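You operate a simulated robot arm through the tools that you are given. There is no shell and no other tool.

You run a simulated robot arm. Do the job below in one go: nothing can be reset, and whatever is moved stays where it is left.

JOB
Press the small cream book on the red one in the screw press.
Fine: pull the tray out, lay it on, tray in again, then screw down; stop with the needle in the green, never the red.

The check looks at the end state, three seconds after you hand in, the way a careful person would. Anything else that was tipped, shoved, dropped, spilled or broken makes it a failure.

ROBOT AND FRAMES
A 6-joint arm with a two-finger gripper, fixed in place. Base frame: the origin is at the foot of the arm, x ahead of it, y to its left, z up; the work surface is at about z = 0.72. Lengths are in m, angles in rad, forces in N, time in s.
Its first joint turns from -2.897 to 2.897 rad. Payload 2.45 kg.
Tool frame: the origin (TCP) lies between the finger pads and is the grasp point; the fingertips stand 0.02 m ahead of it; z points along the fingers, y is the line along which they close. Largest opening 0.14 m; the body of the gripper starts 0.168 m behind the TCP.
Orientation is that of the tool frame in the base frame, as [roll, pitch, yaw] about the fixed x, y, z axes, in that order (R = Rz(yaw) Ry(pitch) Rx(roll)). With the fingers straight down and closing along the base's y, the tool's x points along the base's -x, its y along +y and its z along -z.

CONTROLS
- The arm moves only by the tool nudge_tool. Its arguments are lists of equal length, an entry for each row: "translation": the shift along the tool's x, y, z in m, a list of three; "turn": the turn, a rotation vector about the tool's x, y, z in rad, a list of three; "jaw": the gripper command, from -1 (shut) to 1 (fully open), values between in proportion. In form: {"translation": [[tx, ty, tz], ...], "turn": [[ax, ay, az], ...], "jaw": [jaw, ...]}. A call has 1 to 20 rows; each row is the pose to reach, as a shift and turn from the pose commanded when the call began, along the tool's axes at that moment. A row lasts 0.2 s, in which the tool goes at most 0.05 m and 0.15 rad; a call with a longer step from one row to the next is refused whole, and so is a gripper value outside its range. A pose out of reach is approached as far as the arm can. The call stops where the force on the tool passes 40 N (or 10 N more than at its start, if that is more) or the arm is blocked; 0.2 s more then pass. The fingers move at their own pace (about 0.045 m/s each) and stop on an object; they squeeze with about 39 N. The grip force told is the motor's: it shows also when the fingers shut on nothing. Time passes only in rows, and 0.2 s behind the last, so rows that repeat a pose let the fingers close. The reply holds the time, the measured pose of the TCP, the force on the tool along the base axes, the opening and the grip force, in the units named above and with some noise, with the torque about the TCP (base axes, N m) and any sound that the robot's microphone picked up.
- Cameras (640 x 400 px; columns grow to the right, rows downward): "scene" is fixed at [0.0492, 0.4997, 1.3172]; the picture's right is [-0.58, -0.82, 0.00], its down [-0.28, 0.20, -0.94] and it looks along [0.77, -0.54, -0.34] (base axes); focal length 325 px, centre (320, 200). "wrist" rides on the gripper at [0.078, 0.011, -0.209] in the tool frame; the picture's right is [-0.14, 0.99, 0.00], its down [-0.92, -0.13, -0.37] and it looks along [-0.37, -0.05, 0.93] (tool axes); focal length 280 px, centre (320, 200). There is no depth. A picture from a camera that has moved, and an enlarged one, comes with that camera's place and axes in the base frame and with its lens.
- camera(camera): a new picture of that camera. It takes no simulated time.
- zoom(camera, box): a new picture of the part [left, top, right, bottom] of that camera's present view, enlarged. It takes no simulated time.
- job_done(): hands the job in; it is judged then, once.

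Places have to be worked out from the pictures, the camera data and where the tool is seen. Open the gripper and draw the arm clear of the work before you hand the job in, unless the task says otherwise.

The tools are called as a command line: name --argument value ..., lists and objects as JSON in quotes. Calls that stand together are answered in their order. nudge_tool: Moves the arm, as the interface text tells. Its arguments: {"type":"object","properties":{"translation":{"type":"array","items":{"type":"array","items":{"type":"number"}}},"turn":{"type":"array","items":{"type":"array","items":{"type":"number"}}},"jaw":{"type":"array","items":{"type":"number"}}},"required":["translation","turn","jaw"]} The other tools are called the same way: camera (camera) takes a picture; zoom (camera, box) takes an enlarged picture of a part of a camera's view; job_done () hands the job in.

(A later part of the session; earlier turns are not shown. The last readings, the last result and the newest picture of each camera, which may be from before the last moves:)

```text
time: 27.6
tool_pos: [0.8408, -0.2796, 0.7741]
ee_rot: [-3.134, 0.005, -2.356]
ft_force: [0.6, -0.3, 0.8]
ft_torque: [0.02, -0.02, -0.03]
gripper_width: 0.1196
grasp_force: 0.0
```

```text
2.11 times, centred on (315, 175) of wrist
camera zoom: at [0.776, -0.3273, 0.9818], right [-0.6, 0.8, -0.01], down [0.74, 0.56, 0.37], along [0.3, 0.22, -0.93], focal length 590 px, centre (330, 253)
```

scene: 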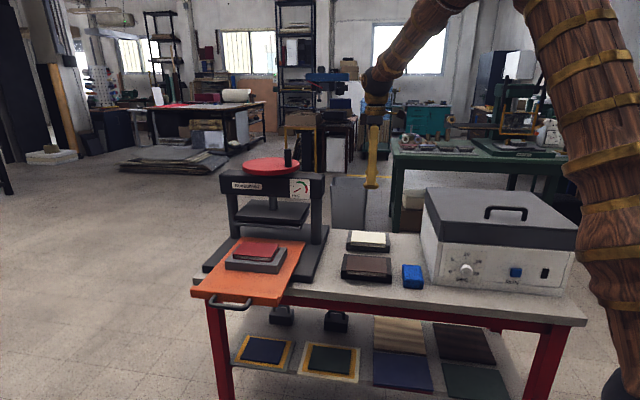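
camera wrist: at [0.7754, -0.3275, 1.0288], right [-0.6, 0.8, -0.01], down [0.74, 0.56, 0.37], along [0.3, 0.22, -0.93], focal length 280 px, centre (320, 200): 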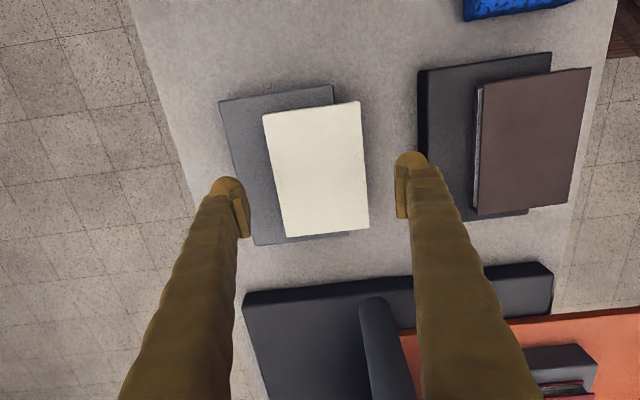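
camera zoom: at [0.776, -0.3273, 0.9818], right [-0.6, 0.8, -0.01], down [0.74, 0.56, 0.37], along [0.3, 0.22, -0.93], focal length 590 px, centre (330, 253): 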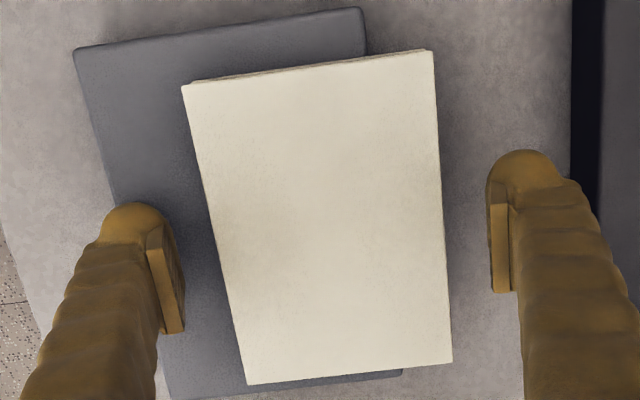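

No contact at a tip height of about 0.754. I probe down in 1 mm steps.

nudge_tool --translation '[[0, 0, 0.001], [0, 0, 0.002], [0, 0, 0.003], [0, 0, 0.004]]' --turn '[[0, 0, 0], [0, 0, 0], [0, 0, 0], [0, 0, 0]]' --jaw '[0.71, 0.71, 0.71, 0.71]'

```text
time: 28.6
tool_pos: [0.8413, -0.2805, 0.7697]
ee_rot: [-3.134, 0.004, -2.356]
ft_force: [-0.7, 0.0, -0.8]
ft_torque: [0.02, 0.03, 0.03]
gripper_width: 0.1198
grasp_force: 0.0
```

Still free at 0.7697. I continue probing.

nudge_tool --translation '[[0, 0, 0.001], [0, 0, 0.002], [0, 0, 0.002]]' --turn '[[0, 0, 0], [0, 0, 0], [0, 0, 0]]' --jaw '[0.71, 0.71, 0.71]'

zoom --camera "scene" --box '[335, 215, 405, 265]'

```text
time: 29.4
tool_pos: [0.8411, -0.2796, 0.7668]
ee_rot: [-3.134, 0.005, -2.356]
ft_force: [-0.8, 0.0, 0.3]
ft_torque: [-0.02, -0.04, -0.02]
gripper_width: 0.1196
grasp_force: 0.2
```

```text
8.00 times, centred on (370, 240) of scene
camera zoom: at [0.0492, 0.4997, 1.3172], right [-0.58, -0.82, 0.0], down [-0.28, 0.2, -0.94], along [0.77, -0.54, -0.34], focal length 2598 px, centre (-80, -120)
```

zoom: 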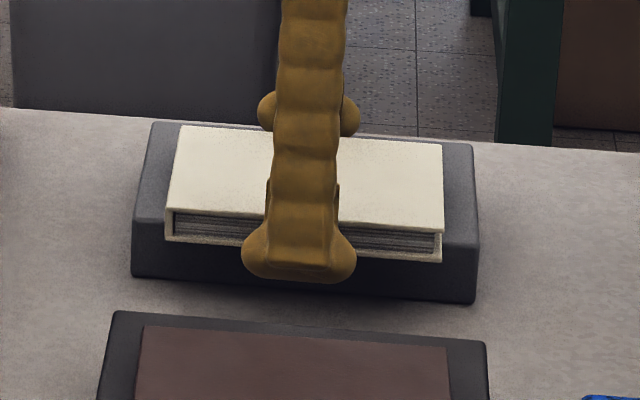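

Tip now at about 0.747. I probe two more millimetres to find the stand.

nudge_tool --translation '[[0, 0, 0.001], [0, 0, 0.002], [0, 0, 0.003], [0, 0, 0.003]]' --turn '[[0, 0, 0], [0, 0, 0], [0, 0, 0], [0, 0, 0]]' --jaw '[0.71, 0.71, 0.71, 0.71]'

```text
time: 30.4
tool_pos: [0.8419, -0.2801, 0.7654]
ee_rot: [-3.133, 0.007, -2.356]
ft_force: [-5.0, 2.4, 21.4]
ft_torque: [-1.14, -1.04, -0.15]
gripper_width: 0.1199
grasp_force: 0.2
```

Contact with the stand top at tip z ≈ 0.746 (21 N on the inner finger). I back off 1.5 mm and close on the book.

nudge_tool --translation '[[0, 0, -0.002], [0, 0, -0.002], [0, 0, -0.002], [0, 0, -0.002], [0, 0, -0.002], [0, 0, -0.002], [0, 0, -0.002]]' --turn '[[0, 0, 0], [0, 0, 0], [0, 0, 0], [0, 0, 0], [0, 0, 0], [0, 0, 0], [0, 0, 0]]' --jaw '[0.71, 0.5, 0.35, 0.2, 0.1, 0.0, 0.0]'

zoom --camera "scene" --box '[335, 215, 405, 265]'

zoom --camera "wrist" --box '[190, 80, 440, 270]'

```text
time: 32.0
tool_pos: [0.8433, -0.2815, 0.7686]
ee_rot: [-3.128, 0.01, -2.355]
ft_force: [1.9, -4.1, 6.8]
ft_torque: [-0.2, -0.03, 0.09]
gripper_width: 0.0874
grasp_force: 13.5
stopped in row 7: the force on the tool passed its limit at 49 N (the readings are from after the stop); the commanded pose is now the measured one
```

```text
8.00 times, centred on (370, 240) of scene
camera zoom: at [0.0492, 0.4997, 1.3172], right [-0.58, -0.82, 0.0], down [-0.28, 0.2, -0.94], along [0.77, -0.54, -0.34], focal length 2598 px, centre (-80, -120)
```

zoom: 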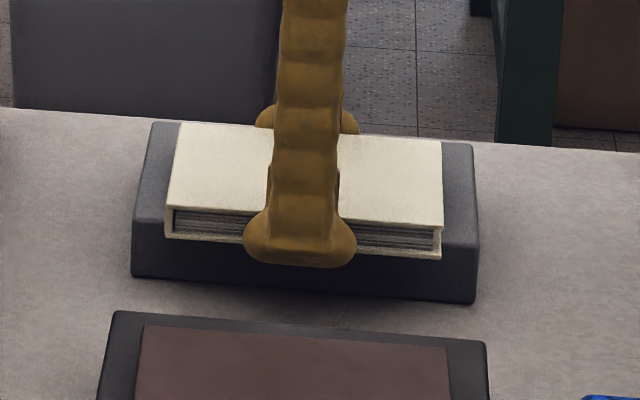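

```text
2.11 times, centred on (315, 175) of wrist
camera zoom: at [0.7774, -0.3284, 0.977], right [-0.6, 0.8, -0.01], down [0.74, 0.56, 0.38], along [0.31, 0.22, -0.93], focal length 590 px, centre (330, 253)
```

zoom: 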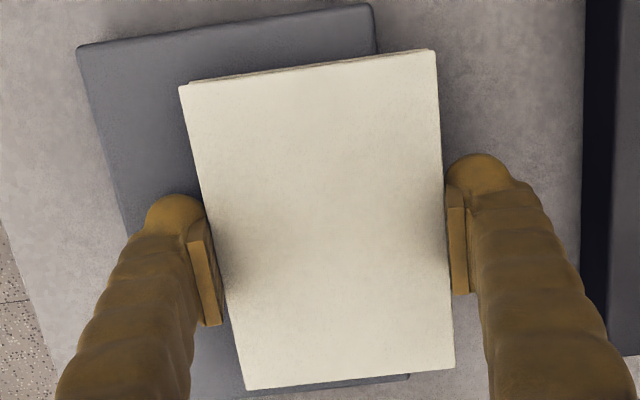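

The jaws are now on the book's sides (0.0874). I finish closing while holding position.

nudge_tool --translation '[[0, 0, 0], [0, 0, 0], [0, 0, 0]]' --turn '[[0, 0, 0], [0, 0, 0], [0, 0, 0]]' --jaw '[-0.2, -0.5, -1]'

zoom --camera "scene" --box '[335, 215, 405, 265]'

```text
time: 32.8
tool_pos: [0.8434, -0.2821, 0.7691]
ee_rot: [-3.13, 0.008, -2.357]
ft_force: [5.4, -3.9, 15.9]
ft_torque: [-0.23, -0.13, -0.04]
gripper_width: 0.0874
grasp_force: 38.7
```

```text
8.00 times, centred on (370, 240) of scene
camera zoom: at [0.0492, 0.4997, 1.3172], right [-0.58, -0.82, 0.0], down [-0.28, 0.2, -0.94], along [0.77, -0.54, -0.34], focal length 2598 px, centre (-80, -120)
```

zoom: 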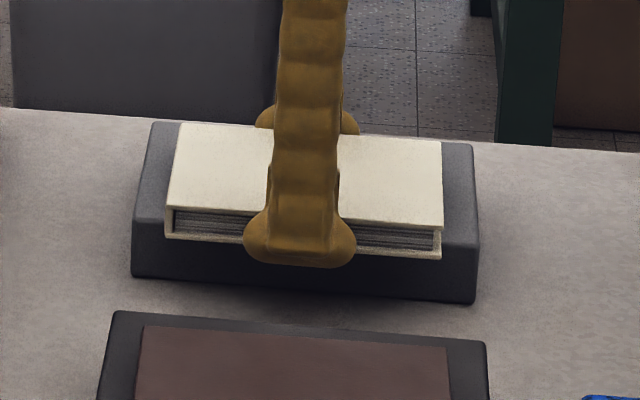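

Full grip on the book at 38.7 N. I lift slowly a few centimetres and check.

nudge_tool --translation '[[0, 0, -0.004], [0, 0, -0.01], [0, 0, -0.02], [0, 0, -0.03], [0, 0, -0.04]]' --turn '[[0, 0, 0], [0, 0, 0], [0, 0, 0], [0, 0, 0], [0, 0, 0]]' --jaw '[-1, -1, -1, -1, -1]'

zoom --camera "scene" --box '[325, 195, 415, 275]'

camera --camera "wrist"

```text
time: 34.0
tool_pos: [0.842, -0.2823, 0.8072]
ee_rot: [-3.13, 0.007, -2.355]
ft_force: [-0.3, 0.4, -1.4]
ft_torque: [-0.03, -0.01, 0.03]
gripper_width: 0.087
grasp_force: 39.8
```

```text
5.00 times, centred on (370, 235) of scene
camera zoom: at [0.0492, 0.4997, 1.3172], right [-0.58, -0.82, 0.0], down [-0.28, 0.2, -0.94], along [0.77, -0.54, -0.34], focal length 1624 px, centre (70, 25)
```

zoom: 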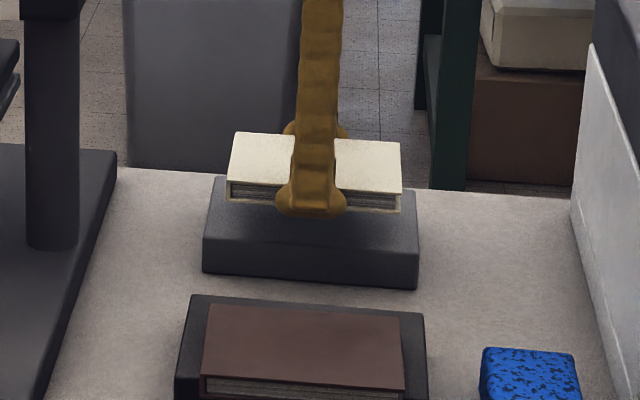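

```text
taken
camera wrist: at [0.7764, -0.3282, 1.0161], right [-0.6, 0.8, -0.01], down [0.74, 0.56, 0.38], along [0.31, 0.22, -0.93], focal length 280 px, centre (320, 200)
```

wrist: 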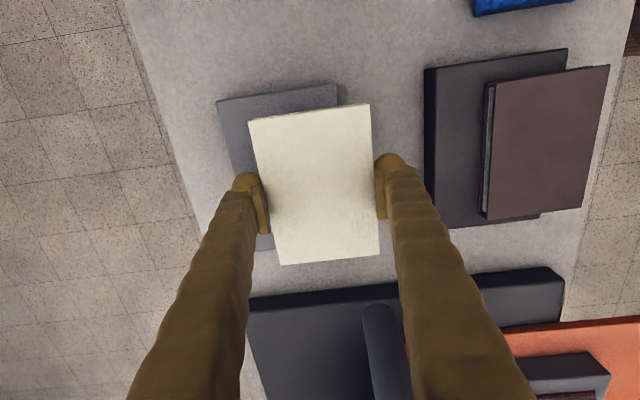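

The book is lifted level and secure, and the stand stayed in place. I raise it to z ≈ 1.0 and trim out the slight tool tilt (0.012 rad).

nudge_tool --translation '[[0, 0, -0.03], [0, 0, -0.07], [0, 0, -0.11], [0, 0, -0.15], [0, 0, -0.18], [0, 0, -0.19], [0, 0, -0.19]]' --turn '[[-0.002, 0.001, 0], [-0.005, 0.003, 0], [-0.008, 0.005, 0], [-0.0116, 0.007, 0], [-0.0116, 0.007, 0], [-0.0116, 0.007, 0], [-0.0116, 0.007, 0]]' --jaw '[-1, -1, -1, -1, -1, -1, -1]'

```text
time: 35.6
tool_pos: [0.8391, -0.2819, 0.9961]
ee_rot: [3.141, 0.001, -2.357]
ft_force: [0.1, 0.2, -1.4]
ft_torque: [0.03, -0.01, 0.02]
gripper_width: 0.0868
grasp_force: 39.0
```

Level now. I carry the book around in front of the press to above the pulled-out tray, staying outward of the wheel.

nudge_tool --translation '[[-0.0185, 0.0385, 0], [-0.037, 0.077, 0], [-0.0555, 0.1155, 0], [-0.074, 0.154, 0], [-0.0924, 0.1924, 0], [-0.111, 0.231, 0], [-0.1294, 0.2693, 0], [-0.1665, 0.2832, 0], [-0.2036, 0.297, 0], [-0.2408, 0.311, 0], [-0.2779, 0.3248, 0], [-0.315, 0.3387, 0], [-0.3521, 0.3526, 0], [-0.3521, 0.3526, 0]]' --turn '[[0, 0, 0], [0, 0, 0], [0, 0, 0], [0, 0, 0], [0, 0, 0], [0, 0, 0], [0, 0, 0], [0, 0, 0], [0, 0, 0], [0, 0, 0], [0, 0, 0], [0, 0, 0], [0, 0, 0], [0, 0, 0]]' --jaw '[-1, -1, -1, -1, -1, -1, -1, -1, -1, -1, -1, -1, -1, -1]'

camera --camera "wrist"

camera --camera "scene"

```text
time: 38.6
tool_pos: [0.8398, 0.2166, 0.9979]
ee_rot: [-3.141, -0.001, -2.356]
ft_force: [-0.1, -0.2, -2.0]
ft_torque: [0.03, 0.03, 0.0]
gripper_width: 0.0869
grasp_force: 39.4
```

```text
taken
camera wrist: at [0.7764, 0.1697, 1.2067], right [-0.6, 0.8, 0.0], down [0.74, 0.56, 0.37], along [0.29, 0.22, -0.93], focal length 280 px, centre (320, 200)
```

wrist: 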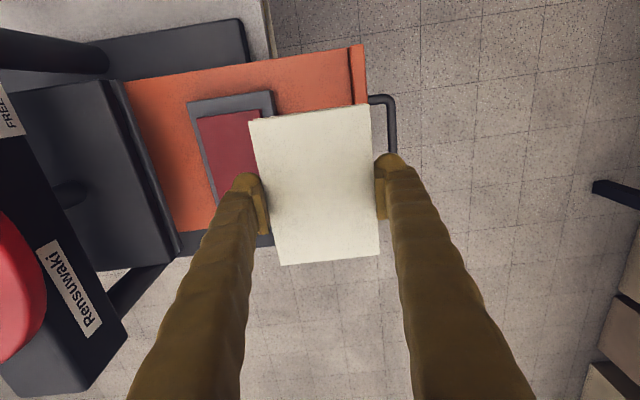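

```text
taken
```

scene: 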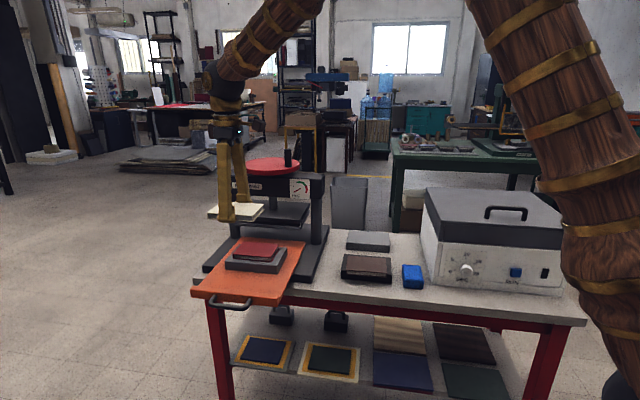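

I descend to z ≈ 0.868 in front of the platen, then inspect before moving in over the red book.

nudge_tool --translation '[[0, 0, 0.03], [0, 0, 0.06], [0, 0, 0.09], [0, 0, 0.115], [0, 0, 0.13], [0, 0, 0.13]]' --turn '[[0, 0, 0], [0, 0, 0], [0, 0, 0], [0, 0, 0], [0, 0, 0], [0, 0, 0]]' --jaw '[-1, -1, -1, -1, -1, -1]'

camera --camera "wrist"

zoom --camera "scene" --box '[180, 150, 350, 310]'

```text
time: 40.0
tool_pos: [0.8385, 0.2165, 0.8674]
ee_rot: [3.141, 0.001, -2.356]
ft_force: [0.4, -0.3, -2.0]
ft_torque: [0.0, 0.0, 0.05]
gripper_width: 0.0869
grasp_force: 38.8
```

```text
taken
camera wrist: at [0.7759, 0.1702, 1.077], right [-0.6, 0.8, 0.0], down [0.74, 0.56, 0.37], along [0.29, 0.22, -0.93], focal length 280 px, centre (320, 200)
```

wrist: 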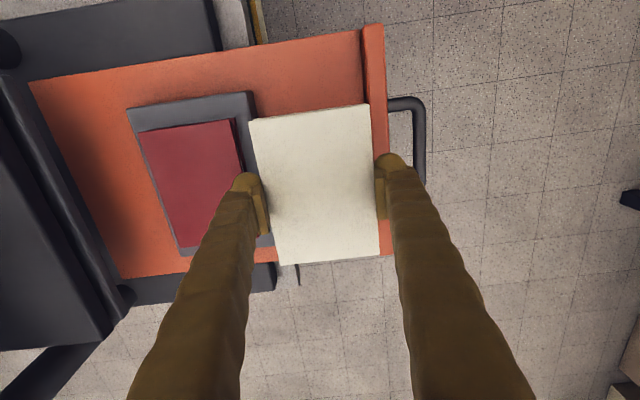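

```text
2.50 times, centred on (265, 230) of scene
camera zoom: at [0.0492, 0.4997, 1.3172], right [-0.58, -0.82, 0.0], down [-0.28, 0.2, -0.94], along [0.77, -0.54, -0.34], focal length 812 px, centre (458, 125)
```

zoom: 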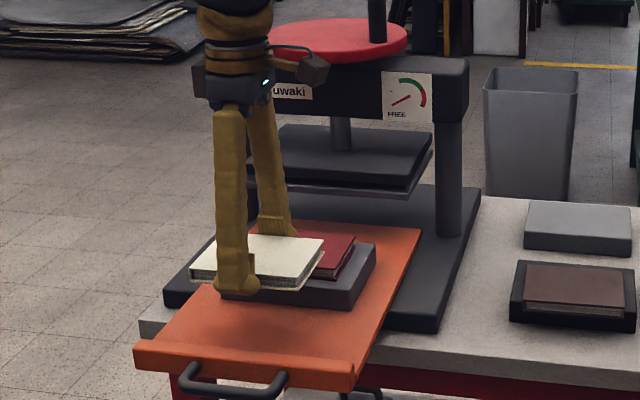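

The red book's centre re-measures at n ≈ -0.56 and l ≈ 0.747 in press axes. I move inward 11.5 cm at this height, then check the alignment and wheel clearance.

nudge_tool --translation '[[0.001, -0.025, 0], [0.002, -0.05, 0], [0.002, -0.075, 0], [0.002, -0.095, 0], [0.002, -0.108, 0], [0.002, -0.115, 0], [0.002, -0.115, 0]]' --turn '[[0, 0, 0], [0, 0, 0], [0, 0, 0], [0, 0, 0], [0, 0, 0], [0, 0, 0], [0, 0, 0]]' --jaw '[-1, -1, -1, -1, -1, -1, -1]'

camera --camera "wrist"

zoom --camera "scene" --box '[180, 150, 350, 310]'

```text
time: 41.6
tool_pos: [0.9208, 0.1353, 0.8674]
ee_rot: [-3.14, 0.0, -2.355]
ft_force: [-0.7, 0.2, -2.8]
ft_torque: [0.06, 0.02, 0.04]
gripper_width: 0.0869
grasp_force: 39.1
```

```text
taken
camera wrist: at [0.8576, 0.0877, 1.0766], right [-0.6, 0.8, 0.0], down [0.74, 0.56, 0.37], along [0.29, 0.22, -0.93], focal length 280 px, centre (320, 200)
```

wrist: 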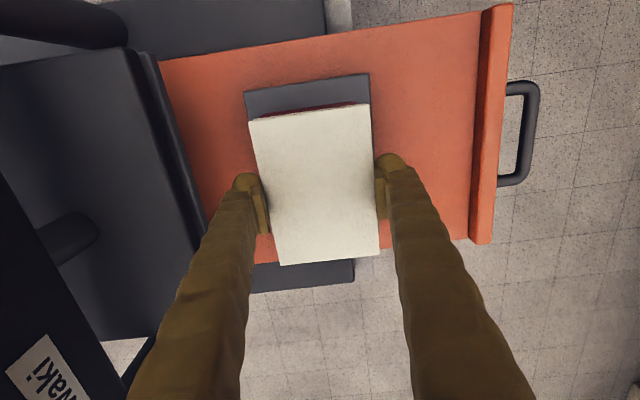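

```text
2.50 times, centred on (265, 230) of scene
camera zoom: at [0.0492, 0.4997, 1.3172], right [-0.58, -0.82, 0.0], down [-0.28, 0.2, -0.94], along [0.77, -0.54, -0.34], focal length 812 px, centre (458, 125)
```

zoom: 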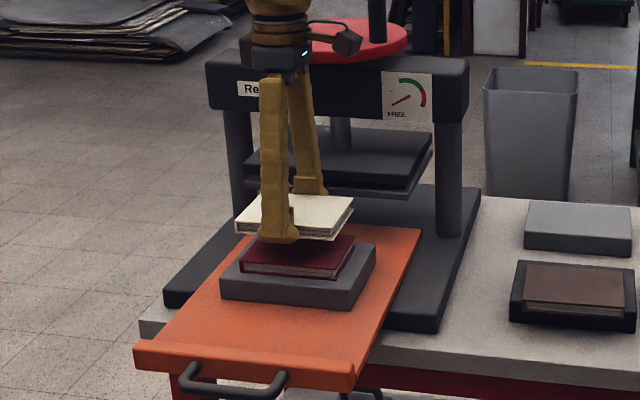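

No contact and well aligned. I lower toward the red book, slowing near the expected contact at TCP z ≈ 0.825.

nudge_tool --translation '[[0, 0, 0.012], [0, 0, 0.022], [0, 0, 0.029], [0, 0, 0.033], [0, 0, 0.035], [0, 0, 0.037], [0, 0, 0.038]]' --turn '[[0, 0, 0], [0, 0, 0], [0, 0, 0], [0, 0, 0], [0, 0, 0], [0, 0, 0], [0, 0, 0]]' --jaw '[-1, -1, -1, -1, -1, -1, -1]'

zoom --camera "scene" --box '[230, 220, 290, 280]'

```text
time: 43.2
tool_pos: [0.9179, 0.1348, 0.8302]
ee_rot: [-3.14, 0.0, -2.356]
ft_force: [-2.1, 0.1, 4.0]
ft_torque: [0.05, -0.37, 0.03]
gripper_width: 0.087
grasp_force: 39.9
```

```text
6.67 times, centred on (260, 250) of scene
camera zoom: at [0.0492, 0.4997, 1.3172], right [-0.58, -0.82, 0.0], down [-0.28, 0.2, -0.94], along [0.77, -0.54, -0.34], focal length 2165 px, centre (720, -133)
```

zoom: 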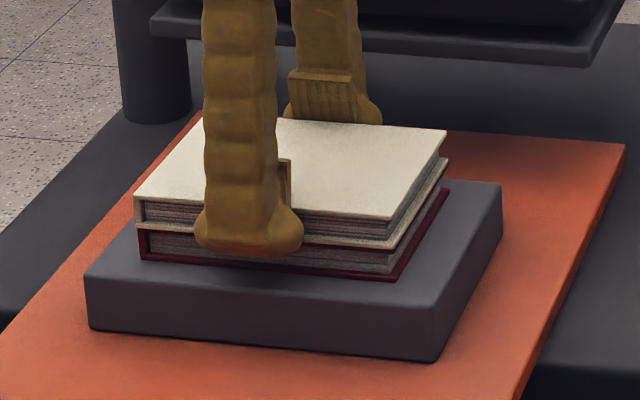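

The cream book has just touched the red one (net about 6 N). I lower 1 mm more and open the jaws gently to about 10.5 cm.

nudge_tool --translation '[[0, 0, 0.001], [0, 0, 0.001], [0, 0, 0.001], [0, 0, 0.001]]' --turn '[[0, 0, 0], [0, 0, 0], [0, 0, 0], [0, 0, 0]]' --jaw '[-1, 0.3, 0.45, 0.45]'

zoom --camera "scene" --box '[230, 220, 290, 280]'

camera --camera "wrist"

```text
time: 44.2
tool_pos: [0.9196, 0.1346, 0.8295]
ee_rot: [3.142, 0.001, -2.355]
ft_force: [-1.2, 0.0, -0.2]
ft_torque: [0.01, 0.01, -0.02]
gripper_width: 0.1015
grasp_force: 0.1
```

```text
6.67 times, centred on (260, 250) of scene
camera zoom: at [0.0492, 0.4997, 1.3172], right [-0.58, -0.82, 0.0], down [-0.28, 0.2, -0.94], along [0.77, -0.54, -0.34], focal length 2165 px, centre (720, -133)
```

zoom: 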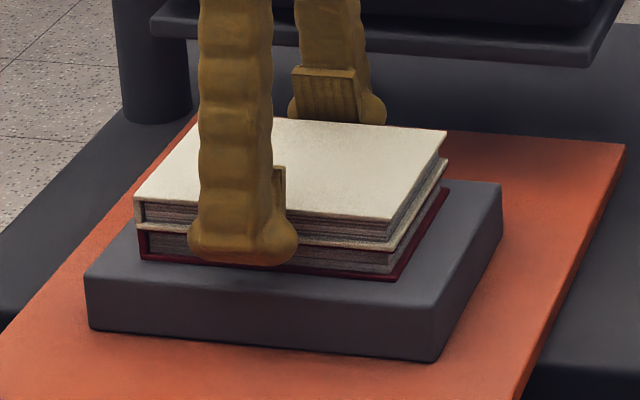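

```text
taken
camera wrist: at [0.8568, 0.0877, 1.038], right [-0.6, 0.8, 0.0], down [0.74, 0.56, 0.37], along [0.29, 0.22, -0.93], focal length 280 px, centre (320, 200)
```

wrist: 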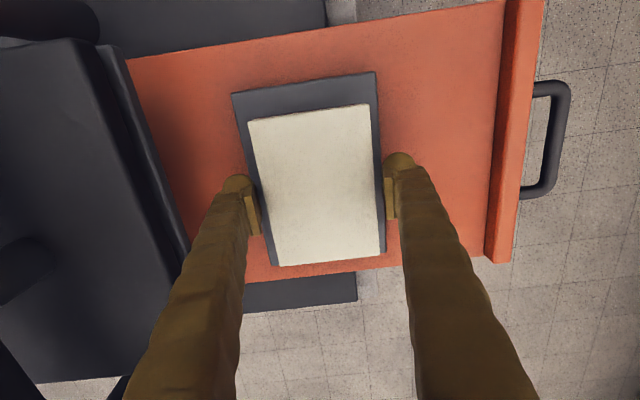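

The cream book lies squarely on the red one, its top at about 0.822, with clearance under the platen. I rise, move outward to above the handle, and set the jaws to the earlier 2.4 cm opening.

nudge_tool --translation '[[0, 0, -0.015], [0, 0, -0.035], [0, 0.01, -0.05], [0, 0.04, -0.05], [0, 0.08, -0.05], [0, 0.12, -0.05], [0, 0.16, -0.05], [0, 0.2, -0.05], [0, 0.2286, -0.05], [0, 0.2286, -0.05], [0, 0.2286, -0.05]]' --turn '[[0, 0, 0], [0, 0, 0], [0, 0, 0], [0, 0, 0], [0, 0, 0], [0, 0, 0], [0, 0, 0], [0, 0, 0], [0, 0, 0], [0, 0, 0], [0, 0, 0]]' --jaw '[0.45, 0.45, 0.45, 0.45, 0.2, -0.1, -0.4, -0.66, -0.66, -0.66, -0.66]'

camera --camera "wrist"

zoom --camera "scene" --box '[180, 150, 350, 310]'

```text
time: 46.6
tool_pos: [0.7575, 0.2962, 0.8783]
ee_rot: [3.14, -0.001, -2.354]
ft_force: [-0.1, 0.3, 0.9]
ft_torque: [0.04, -0.02, -0.01]
gripper_width: 0.0239
grasp_force: 0.1
```

```text
taken
camera wrist: at [0.6943, 0.2486, 1.0878], right [-0.6, 0.8, 0.0], down [0.74, 0.56, 0.37], along [0.29, 0.22, -0.93], focal length 280 px, centre (320, 200)
```

wrist: 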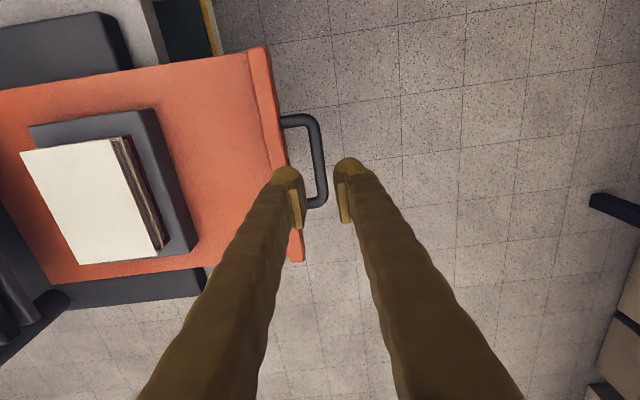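

```text
2.50 times, centred on (265, 230) of scene
camera zoom: at [0.0492, 0.4997, 1.3172], right [-0.58, -0.82, 0.0], down [-0.28, 0.2, -0.94], along [0.77, -0.54, -0.34], focal length 812 px, centre (458, 125)
```

zoom: 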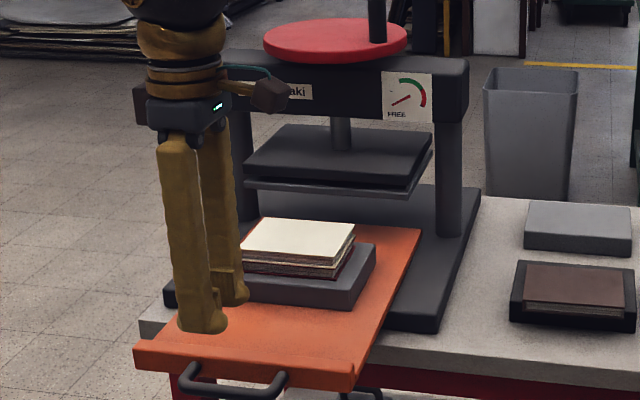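

The handle is still where I left it, and the TCP sits 2 mm outward of the bar, like the successful approach. I descend onto it slowly.

nudge_tool --translation '[[0, 0.0005, 0.03], [0, 0.0005, 0.06], [0, 0.0005, 0.075], [0, 0.0005, 0.082], [0, 0.0005, 0.087], [0, 0.0005, 0.091], [0, 0.0005, 0.095], [0, 0.0005, 0.098], [0, 0.0005, 0.1], [0, 0.0005, 0.1]]' --turn '[[0, 0, 0], [0, 0, 0], [0, 0, 0], [0, 0, 0], [0, 0, 0], [0, 0, 0], [0, 0, 0], [0, 0, 0], [0, 0, 0], [0, 0, 0]]' --jaw '[-0.66, -0.66, -0.66, -0.66, -0.66, -0.66, -0.66, -0.66, -0.66, -0.66]'

camera --camera "wrist"

```text
time: 48.8
tool_pos: [0.7563, 0.2973, 0.779]
ee_rot: [3.141, 0.001, -2.356]
ft_force: [-0.8, -0.7, -0.2]
ft_torque: [0.01, -0.01, 0.03]
gripper_width: 0.0235
grasp_force: 0.0
```

```text
taken
camera wrist: at [0.6941, 0.2494, 0.9879], right [-0.6, 0.8, 0.0], down [0.74, 0.56, 0.37], along [0.29, 0.22, -0.93], focal length 280 px, centre (320, 200)
```

wrist: 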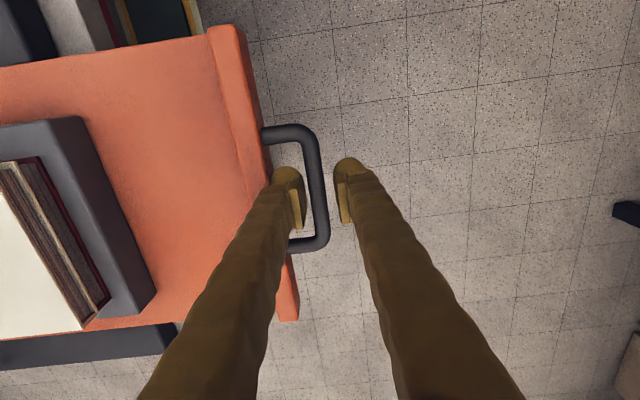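

The fingers straddle the bar cleanly. I close and then push the tray in smoothly for 18 cm.

nudge_tool --translation '[[0, 0, 0], [0, 0, 0], [0, 0, 0], [0, -0.003, 0], [0, -0.01, 0], [0, -0.02, 0], [0, -0.032, 0], [0, -0.044, 0], [0, -0.056, 0], [0, -0.068, 0], [0, -0.08, 0], [0, -0.092, 0], [0, -0.104, 0], [0, -0.116, 0], [0, -0.128, 0], [0, -0.14, 0], [0, -0.152, 0], [0, -0.162, 0], [0, -0.17, 0], [0, -0.175, 0]]' --turn '[[0, 0, 0], [0, 0, 0], [0, 0, 0], [0, 0, 0], [0, 0, 0], [0, 0, 0], [0, 0, 0], [0, 0, 0], [0, 0, 0], [0, 0, 0], [0, 0, 0], [0, 0, 0], [0, 0, 0], [0, 0, 0], [0, 0, 0], [0, 0, 0], [0, 0, 0], [0, 0, 0], [0, 0, 0], [0, 0, 0]]' --jaw '[-0.8, -1, -1, -1, -1, -1, -1, -1, -1, -1, -1, -1, -1, -1, -1, -1, -1, -1, -1, -1]'

zoom --camera "scene" --box '[180, 150, 350, 310]'

camera --camera "wrist"

```text
time: 53.0
tool_pos: [0.8815, 0.1731, 0.7798]
ee_rot: [3.141, 0.001, -2.357]
ft_force: [-20.0, -17.0, 5.1]
ft_torque: [-0.24, 0.28, 0.86]
gripper_width: 0.0125
grasp_force: 39.0
```

```text
2.50 times, centred on (265, 230) of scene
camera zoom: at [0.0492, 0.4997, 1.3172], right [-0.58, -0.82, 0.0], down [-0.28, 0.2, -0.94], along [0.77, -0.54, -0.34], focal length 812 px, centre (458, 125)
```

zoom: 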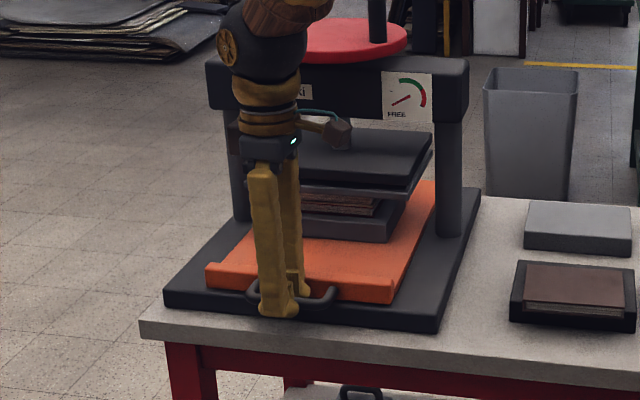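

```text
taken
camera wrist: at [0.8195, 0.1257, 0.988], right [-0.6, 0.8, 0.0], down [0.74, 0.56, 0.37], along [0.29, 0.22, -0.93], focal length 280 px, centre (320, 200)
```

wrist: 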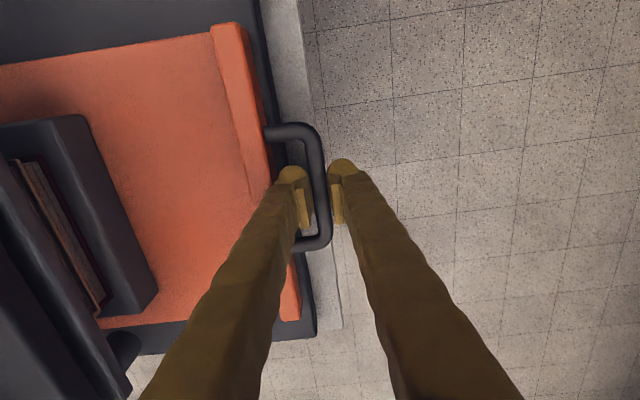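

The tray is nearly home, with a sideways load of about 26 N that I relieve by 1.5 mm. I continue the last 15 mm in small steps, watching for the stop.

nudge_tool --translation '[[0.0015, 0, 0], [0.0015, -0.003, 0], [0.0015, -0.006, 0], [0.0015, -0.009, 0], [0.0015, -0.012, 0], [0.0015, -0.014, 0], [0.0015, -0.016, 0]]' --turn '[[0, 0, 0], [0, 0, 0], [0, 0, 0], [0, 0, 0], [0, 0, 0], [0, 0, 0], [0, 0, 0]]' --jaw '[-1, -1, -1, -1, -1, -1, -1]'

zoom --camera "scene" --box '[200, 180, 330, 290]'

```text
time: 54.6
tool_pos: [0.8936, 0.1605, 0.7803]
ee_rot: [-3.139, 0.001, -2.357]
ft_force: [14.9, 16.5, 17.2]
ft_torque: [0.1, -0.08, -0.04]
gripper_width: 0.0119
grasp_force: 38.1
```

```text
3.64 times, centred on (265, 235) of scene
camera zoom: at [0.0492, 0.4997, 1.3172], right [-0.58, -0.82, 0.0], down [-0.28, 0.2, -0.94], along [0.77, -0.54, -0.34], focal length 1181 px, centre (520, 73)
```

zoom: 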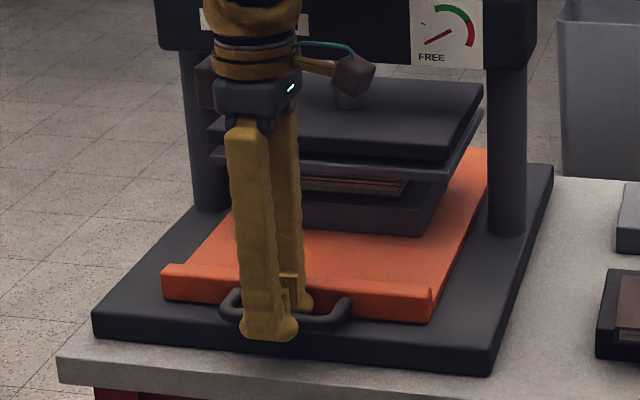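

The tray is back at its original place to within about 1–2 mm. I ease the sideways load and press gently further to feel for the end stop.

nudge_tool --translation '[[-0.0007, 0, 0], [-0.0007, -0.001, 0], [-0.0007, -0.002, 0], [-0.0007, -0.003, 0], [-0.0007, -0.004, 0], [-0.0007, -0.005, 0]]' --turn '[[0, 0, 0], [0, 0, 0], [0, 0, 0], [0, 0, 0], [0, 0, 0], [0, 0, 0]]' --jaw '[-1, -1, -1, -1, -1, -1]'

```text
time: 55.5
tool_pos: [0.8935, 0.1589, 0.7797]
ee_rot: [3.141, 0.0, -2.357]
ft_force: [-5.9, -0.9, 8.8]
ft_torque: [-0.17, 0.24, -0.05]
gripper_width: 0.012
grasp_force: 38.8
stopped in row 4: the force on the tool passed its limit at 41 N (the readings are from after the stop); the commanded pose is now the measured one
```

The end stop is reached, so the tray is fully in. I open slightly, rise straight up to z ≈ 1.2 and look at the wheel and gauge.

nudge_tool --translation '[[0, 0, 0], [0, 0, 0], [0, 0.001, -0.02], [0, 0.001, -0.05], [0, 0.001, -0.09], [0, 0.001, -0.13], [0, 0.001, -0.17], [0, 0.001, -0.21], [0, 0.001, -0.25], [0, 0.001, -0.29], [0, 0.001, -0.33], [0, 0.001, -0.37], [0, 0.001, -0.4], [0, 0.001, -0.42], [0, 0.001, -0.42]]' --turn '[[0, 0, 0], [0, 0, 0], [0, 0, 0], [0, 0, 0], [0, 0, 0], [0, 0, 0], [0, 0, 0], [0, 0, 0], [0, 0, 0], [0, 0, 0], [0, 0, 0], [0, 0, 0], [0, 0, 0], [0, 0, 0], [0, 0, 0]]' --jaw '[-0.67, -0.67, -0.67, -0.67, -0.3, 0, 0.5, 1, 1, 1, 1, 1, 1, 1, 1]'

camera --camera "wrist"

zoom --camera "scene" --box '[190, 140, 350, 290]'

```text
time: 58.7
tool_pos: [0.8926, 0.1595, 1.1997]
ee_rot: [-3.141, 0.0, -2.355]
ft_force: [0.3, -0.8, 0.7]
ft_torque: [0.02, 0.02, -0.01]
gripper_width: 0.1399
grasp_force: 0.2
```

```text
taken
camera wrist: at [0.8297, 0.1129, 1.4097], right [-0.6, 0.8, 0.0], down [0.74, 0.56, 0.37], along [0.29, 0.22, -0.93], focal length 280 px, centre (320, 200)
```

wrist: 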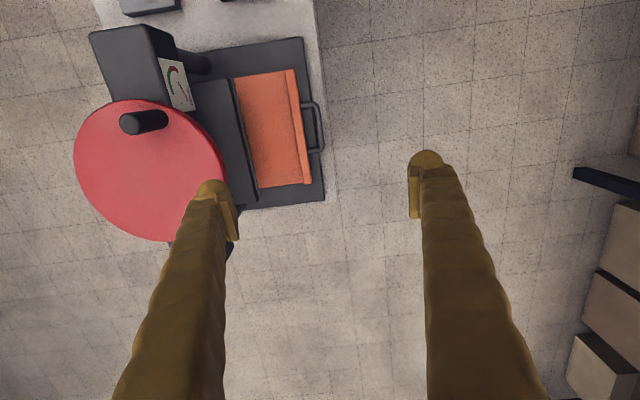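

```text
2.67 times, centred on (270, 215) of scene
camera zoom: at [0.0492, 0.4997, 1.3172], right [-0.58, -0.82, 0.0], down [-0.28, 0.2, -0.94], along [0.77, -0.54, -0.34], focal length 866 px, centre (453, 160)
```

zoom: 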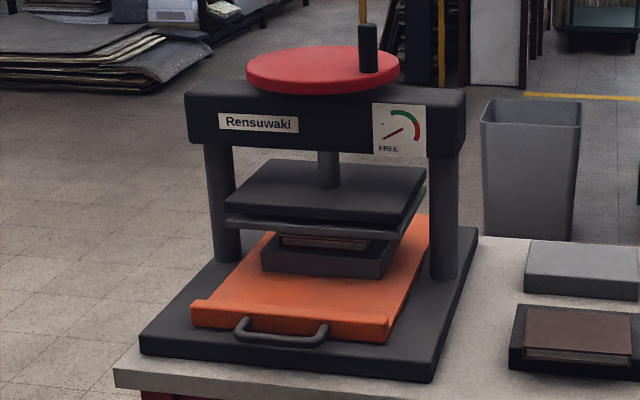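

The scene looks like the start, so I check that the cream book is really on the stack under the plate.

zoom --camera "scene" --box '[240, 210, 300, 250]'

zoom --camera "scene" --box '[265, 170, 315, 205]'

zoom --camera "wrist" --box '[60, 10, 340, 250]'

```text
10.00 times, centred on (270, 230) of scene
camera zoom: at [0.0492, 0.4997, 1.3172], right [-0.58, -0.82, 0.0], down [-0.28, 0.2, -0.94], along [0.77, -0.54, -0.34], focal length 3248 px, centre (820, -100)
```

zoom: 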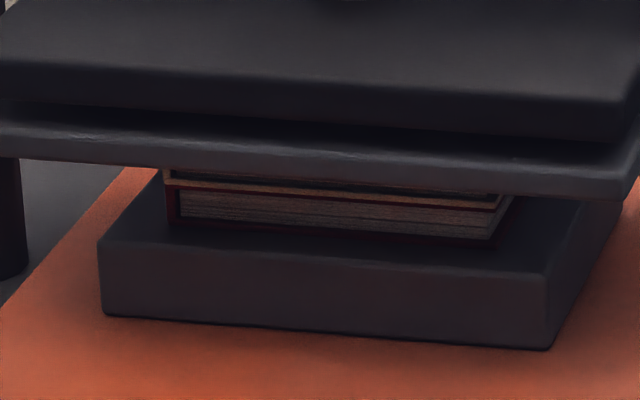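

```text
11.43 times, centred on (290, 188) of scene
camera zoom: at [0.0492, 0.4997, 1.3172], right [-0.58, -0.82, 0.0], down [-0.28, 0.2, -0.94], along [0.77, -0.54, -0.34], focal length 3712 px, centre (663, 343)
```

zoom: 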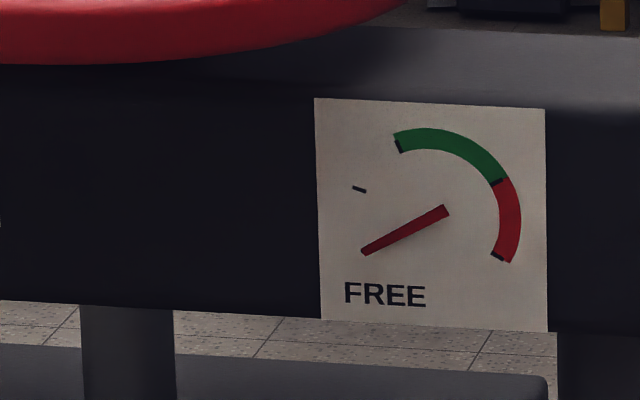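

```text
1.67 times, centred on (200, 130) of wrist
camera zoom: at [0.8297, 0.1129, 1.4097], right [-0.6, 0.8, 0.0], down [0.74, 0.56, 0.37], along [0.29, 0.22, -0.93], focal length 467 px, centre (520, 317)
```

zoom: 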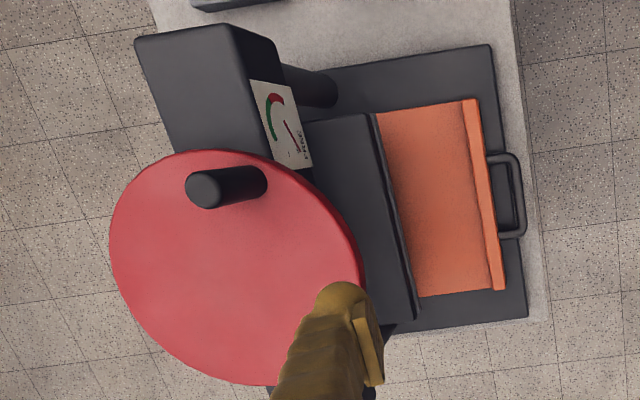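

The cream book's edge is visible on the red under the plate, and the gauge shows FREE. The wheel axis is at about (1.058, -0.006) with its top at z ≈ 1.035, and the knob is at about (0.983, -0.029), radius ~0.078. I test the reach at the far side of the knob's circle, passing above everything, with the tool yawed to neutral.

nudge_tool --translation '[[-0.0069, -0.0362, 0.0], [-0.0139, -0.0724, 0.01], [-0.0208, -0.1086, 0.02], [-0.0277, -0.1448, 0.03], [-0.0346, -0.1809, 0.04], [-0.0416, -0.2171, 0.05], [-0.0485, -0.2533, 0.055], [-0.0554, -0.2895, 0.06], [-0.0554, -0.2895, 0.06]]' --turn '[[0, 0, 0.0981], [0, 0, 0.1963], [0, 0, 0.2944], [0, 0, 0.3925], [0, 0, 0.4906], [0, 0, 0.5888], [0, 0, 0.6869], [0, 0, 0.785], [0, 0, 0.785]]' --jaw '[0.2, 0.0, 0.0, 0.0, 0.0, 0.0, 0.0, 0.0, 0.0]'

camera --camera "wrist"

camera --camera "scene"

```text
time: 60.7
tool_pos: [1.1364, -0.0036, 1.1391]
ee_rot: [3.141, 0.0, 3.141]
ft_force: [1.4, -0.1, -0.2]
ft_torque: [-0.01, -0.02, -0.03]
gripper_width: 0.07
grasp_force: 0.1
```

```text
taken
camera wrist: at [1.0583, 0.0069, 1.3486], right [0.14, 0.99, 0.0], down [0.92, -0.13, 0.37], along [0.37, -0.05, -0.93], focal length 280 px, centre (320, 200)
```

wrist: 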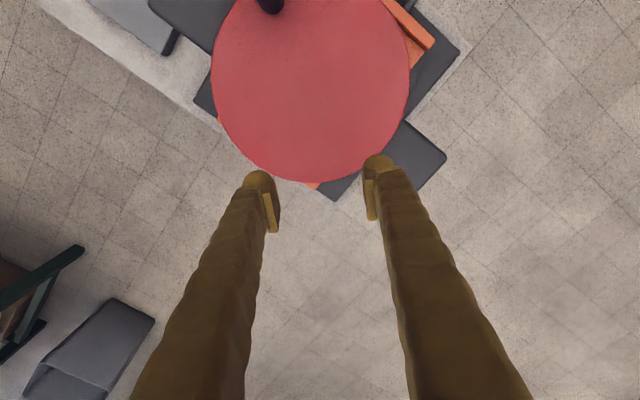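

```text
taken
```

scene: 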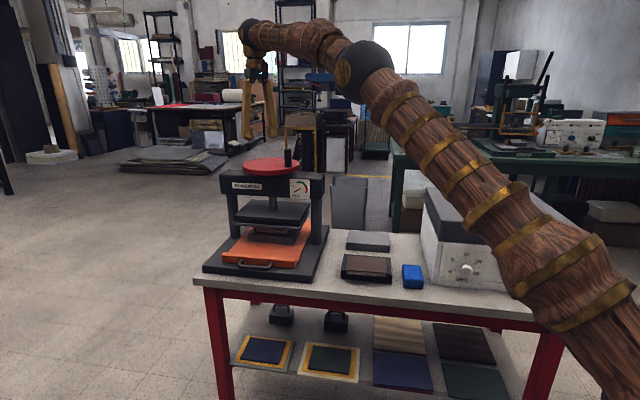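

The reach is fine. The wheel axis refines to about (1.059, -0.004). Now I move above the knob for an exact look.

nudge_tool --translation '[[0.038, -0.006, -0.02], [0.076, -0.012, -0.03], [0.114, -0.018, -0.03], [0.153, -0.025, -0.03], [0.153, -0.025, -0.03]]' --turn '[[0, 0, 0], [0, 0, 0], [0, 0, 0], [0, 0, 0], [0, 0, 0]]' --jaw '[0.0, 0.0, 0.0, 0.0, 0.0]'

camera --camera "wrist"

zoom --camera "scene" --box '[220, 100, 340, 210]'

```text
time: 61.9
tool_pos: [0.9834, -0.0333, 1.1733]
ee_rot: [-3.14, -0.001, -3.141]
ft_force: [-0.1, 0.3, -0.1]
ft_torque: [-0.02, -0.02, -0.01]
gripper_width: 0.07
grasp_force: 0.0
```

```text
taken
camera wrist: at [0.9054, -0.0209, 1.3811], right [0.14, 0.99, 0.0], down [0.92, -0.13, 0.37], along [0.37, -0.05, -0.93], focal length 280 px, centre (320, 200)
```

wrist: 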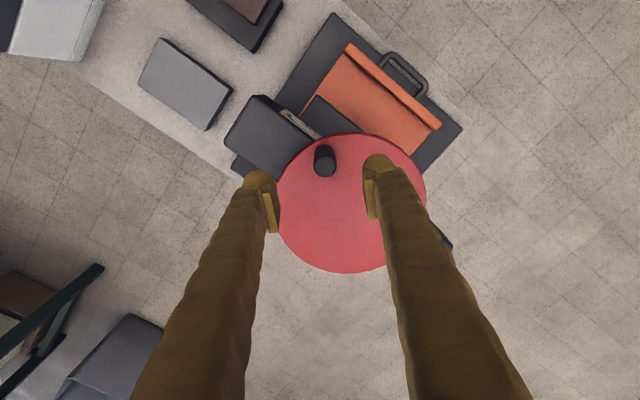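

```text
3.64 times, centred on (280, 155) of scene
camera zoom: at [0.0492, 0.4997, 1.3172], right [-0.58, -0.82, 0.0], down [-0.28, 0.2, -0.94], along [0.77, -0.54, -0.34], focal length 1181 px, centre (466, 364)
```

zoom: 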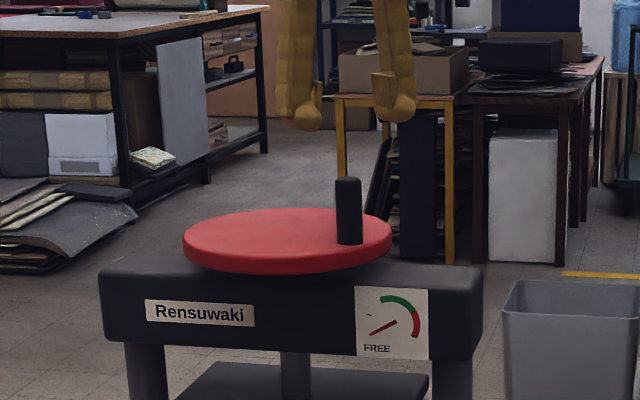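

Zooming on the knob for exact coordinates.

zoom --camera "wrist" --box '[220, 110, 440, 280]'

```text
2.35 times, centred on (330, 195) of wrist
camera zoom: at [0.9054, -0.0209, 1.3811], right [0.14, 0.99, 0.0], down [0.92, -0.13, 0.37], along [0.37, -0.05, -0.93], focal length 660 px, centre (296, 212)
```

zoom: 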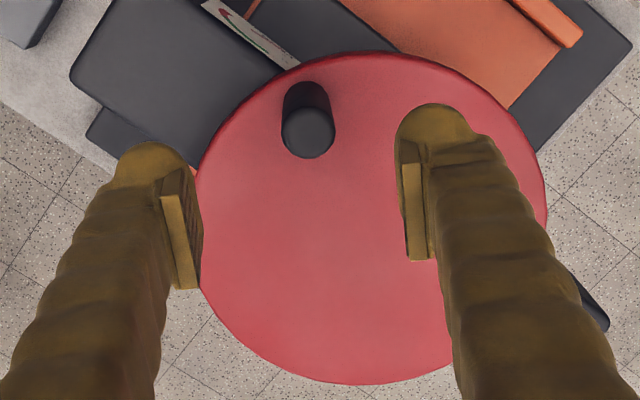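

The knob axis is at (0.980, -0.026), about 23 mm in diameter, z about 1.04–1.10. I turn the tool 16° so it closes along the tangent, descend around the knob and narrow the jaws loosely.

nudge_tool --translation '[[0.0034, 0.0069, 0.02], [0.0034, 0.0069, 0.045], [0.0034, 0.0069, 0.065], [0.0034, 0.0069, 0.08], [0.0034, 0.0069, 0.09], [0.0034, 0.0069, 0.097], [0.0034, 0.0069, 0.097]]' --turn '[[0, 0, -0.14], [0, 0, -0.28], [0, 0, -0.28], [0, 0, -0.28], [0, 0, -0.28], [0, 0, -0.28], [0, 0, -0.28]]' --jaw '[-0.1, -0.2, -0.2, -0.2, -0.2, -0.2, -0.2]'

camera --camera "wrist"

zoom --camera "scene" --box '[220, 100, 340, 210]'

```text
time: 63.5
tool_pos: [0.9818, -0.0245, 1.0726]
ee_rot: [3.14, -0.001, -2.86]
ft_force: [0.1, 0.3, -1.4]
ft_torque: [-0.03, -0.01, 0.02]
gripper_width: 0.056
grasp_force: 0.0
```

```text
taken
camera wrist: at [0.9025, -0.0343, 1.282], right [-0.14, 0.99, 0.0], down [0.92, 0.13, 0.37], along [0.37, 0.05, -0.93], focal length 280 px, centre (320, 200)
```

wrist: 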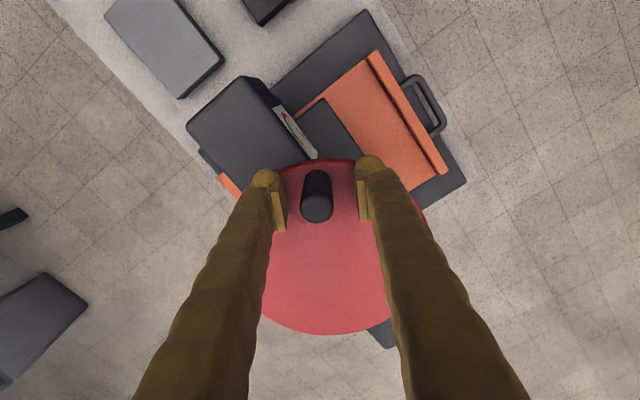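

```text
3.64 times, centred on (280, 155) of scene
camera zoom: at [0.0492, 0.4997, 1.3172], right [-0.58, -0.82, 0.0], down [-0.28, 0.2, -0.94], along [0.77, -0.54, -0.34], focal length 1181 px, centre (466, 364)
```

zoom: 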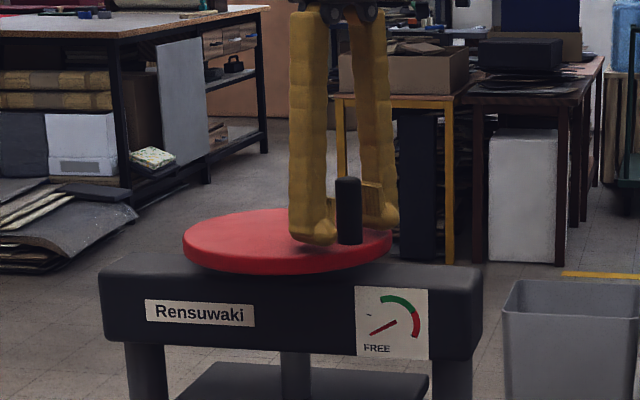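

The knob is between the fingers and the tool is level. I narrow the jaws to a loose cage and begin turning the wheel clockwise by 0.6 rad, watching forces and the gauge.

nudge_tool --translation '[[0, 0, 0], [0, 0, 0], [-0.0005, 0.0082, 0], [-0.0018, 0.0163, 0], [-0.004, 0.0242, 0], [-0.0069, 0.0318, 0], [-0.0105, 0.0392, 0], [-0.0149, 0.0461, 0]]' --turn '[[0, 0, 0], [0, 0, 0], [0, 0, 0.1], [0, 0, 0.2], [0, 0, 0.3], [0, 0, 0.4], [0, 0, 0.5], [0, 0, 0.6]]' --jaw '[-0.6, -0.6, -0.6, -0.6, -0.6, -0.6, -0.6, -0.6]'

camera --camera "wrist"

zoom --camera "scene" --box '[210, 130, 340, 250]'

```text
time: 65.3
tool_pos: [0.9831, 0.0241, 1.0733]
ee_rot: [-3.141, -0.001, 2.818]
ft_force: [-0.2, -1.0, 0.9]
ft_torque: [-0.02, -0.03, 0.0]
gripper_width: 0.0292
grasp_force: 0.6
```

```text
taken
camera wrist: at [0.912, 0.0601, 1.2822], right [0.44, 0.9, 0.0], down [0.83, -0.41, 0.37], along [0.33, -0.16, -0.93], focal length 280 px, centre (320, 200)
```

wrist: 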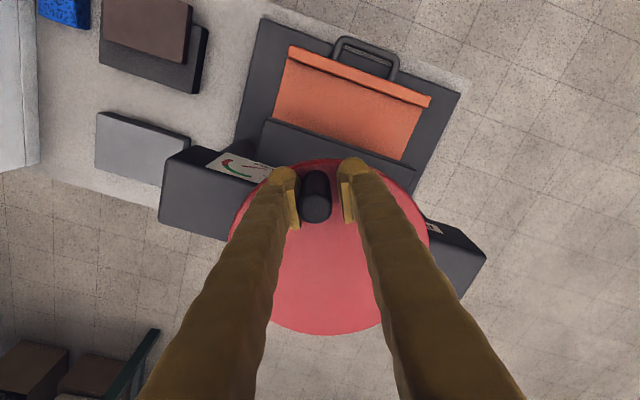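

```text
3.33 times, centred on (275, 190) of scene
camera zoom: at [0.0492, 0.4997, 1.3172], right [-0.58, -0.82, 0.0], down [-0.28, 0.2, -0.94], along [0.77, -0.54, -0.34], focal length 1083 px, centre (470, 233)
```

zoom: 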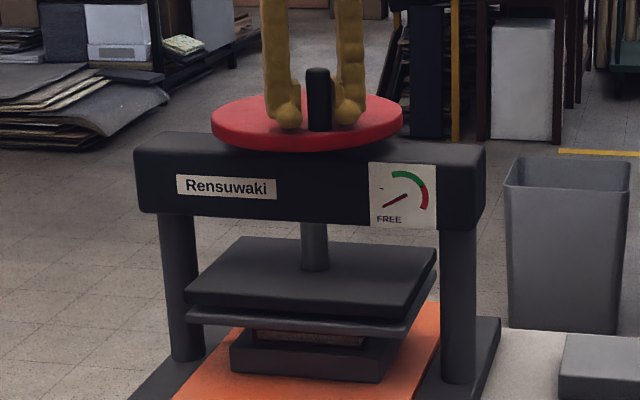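

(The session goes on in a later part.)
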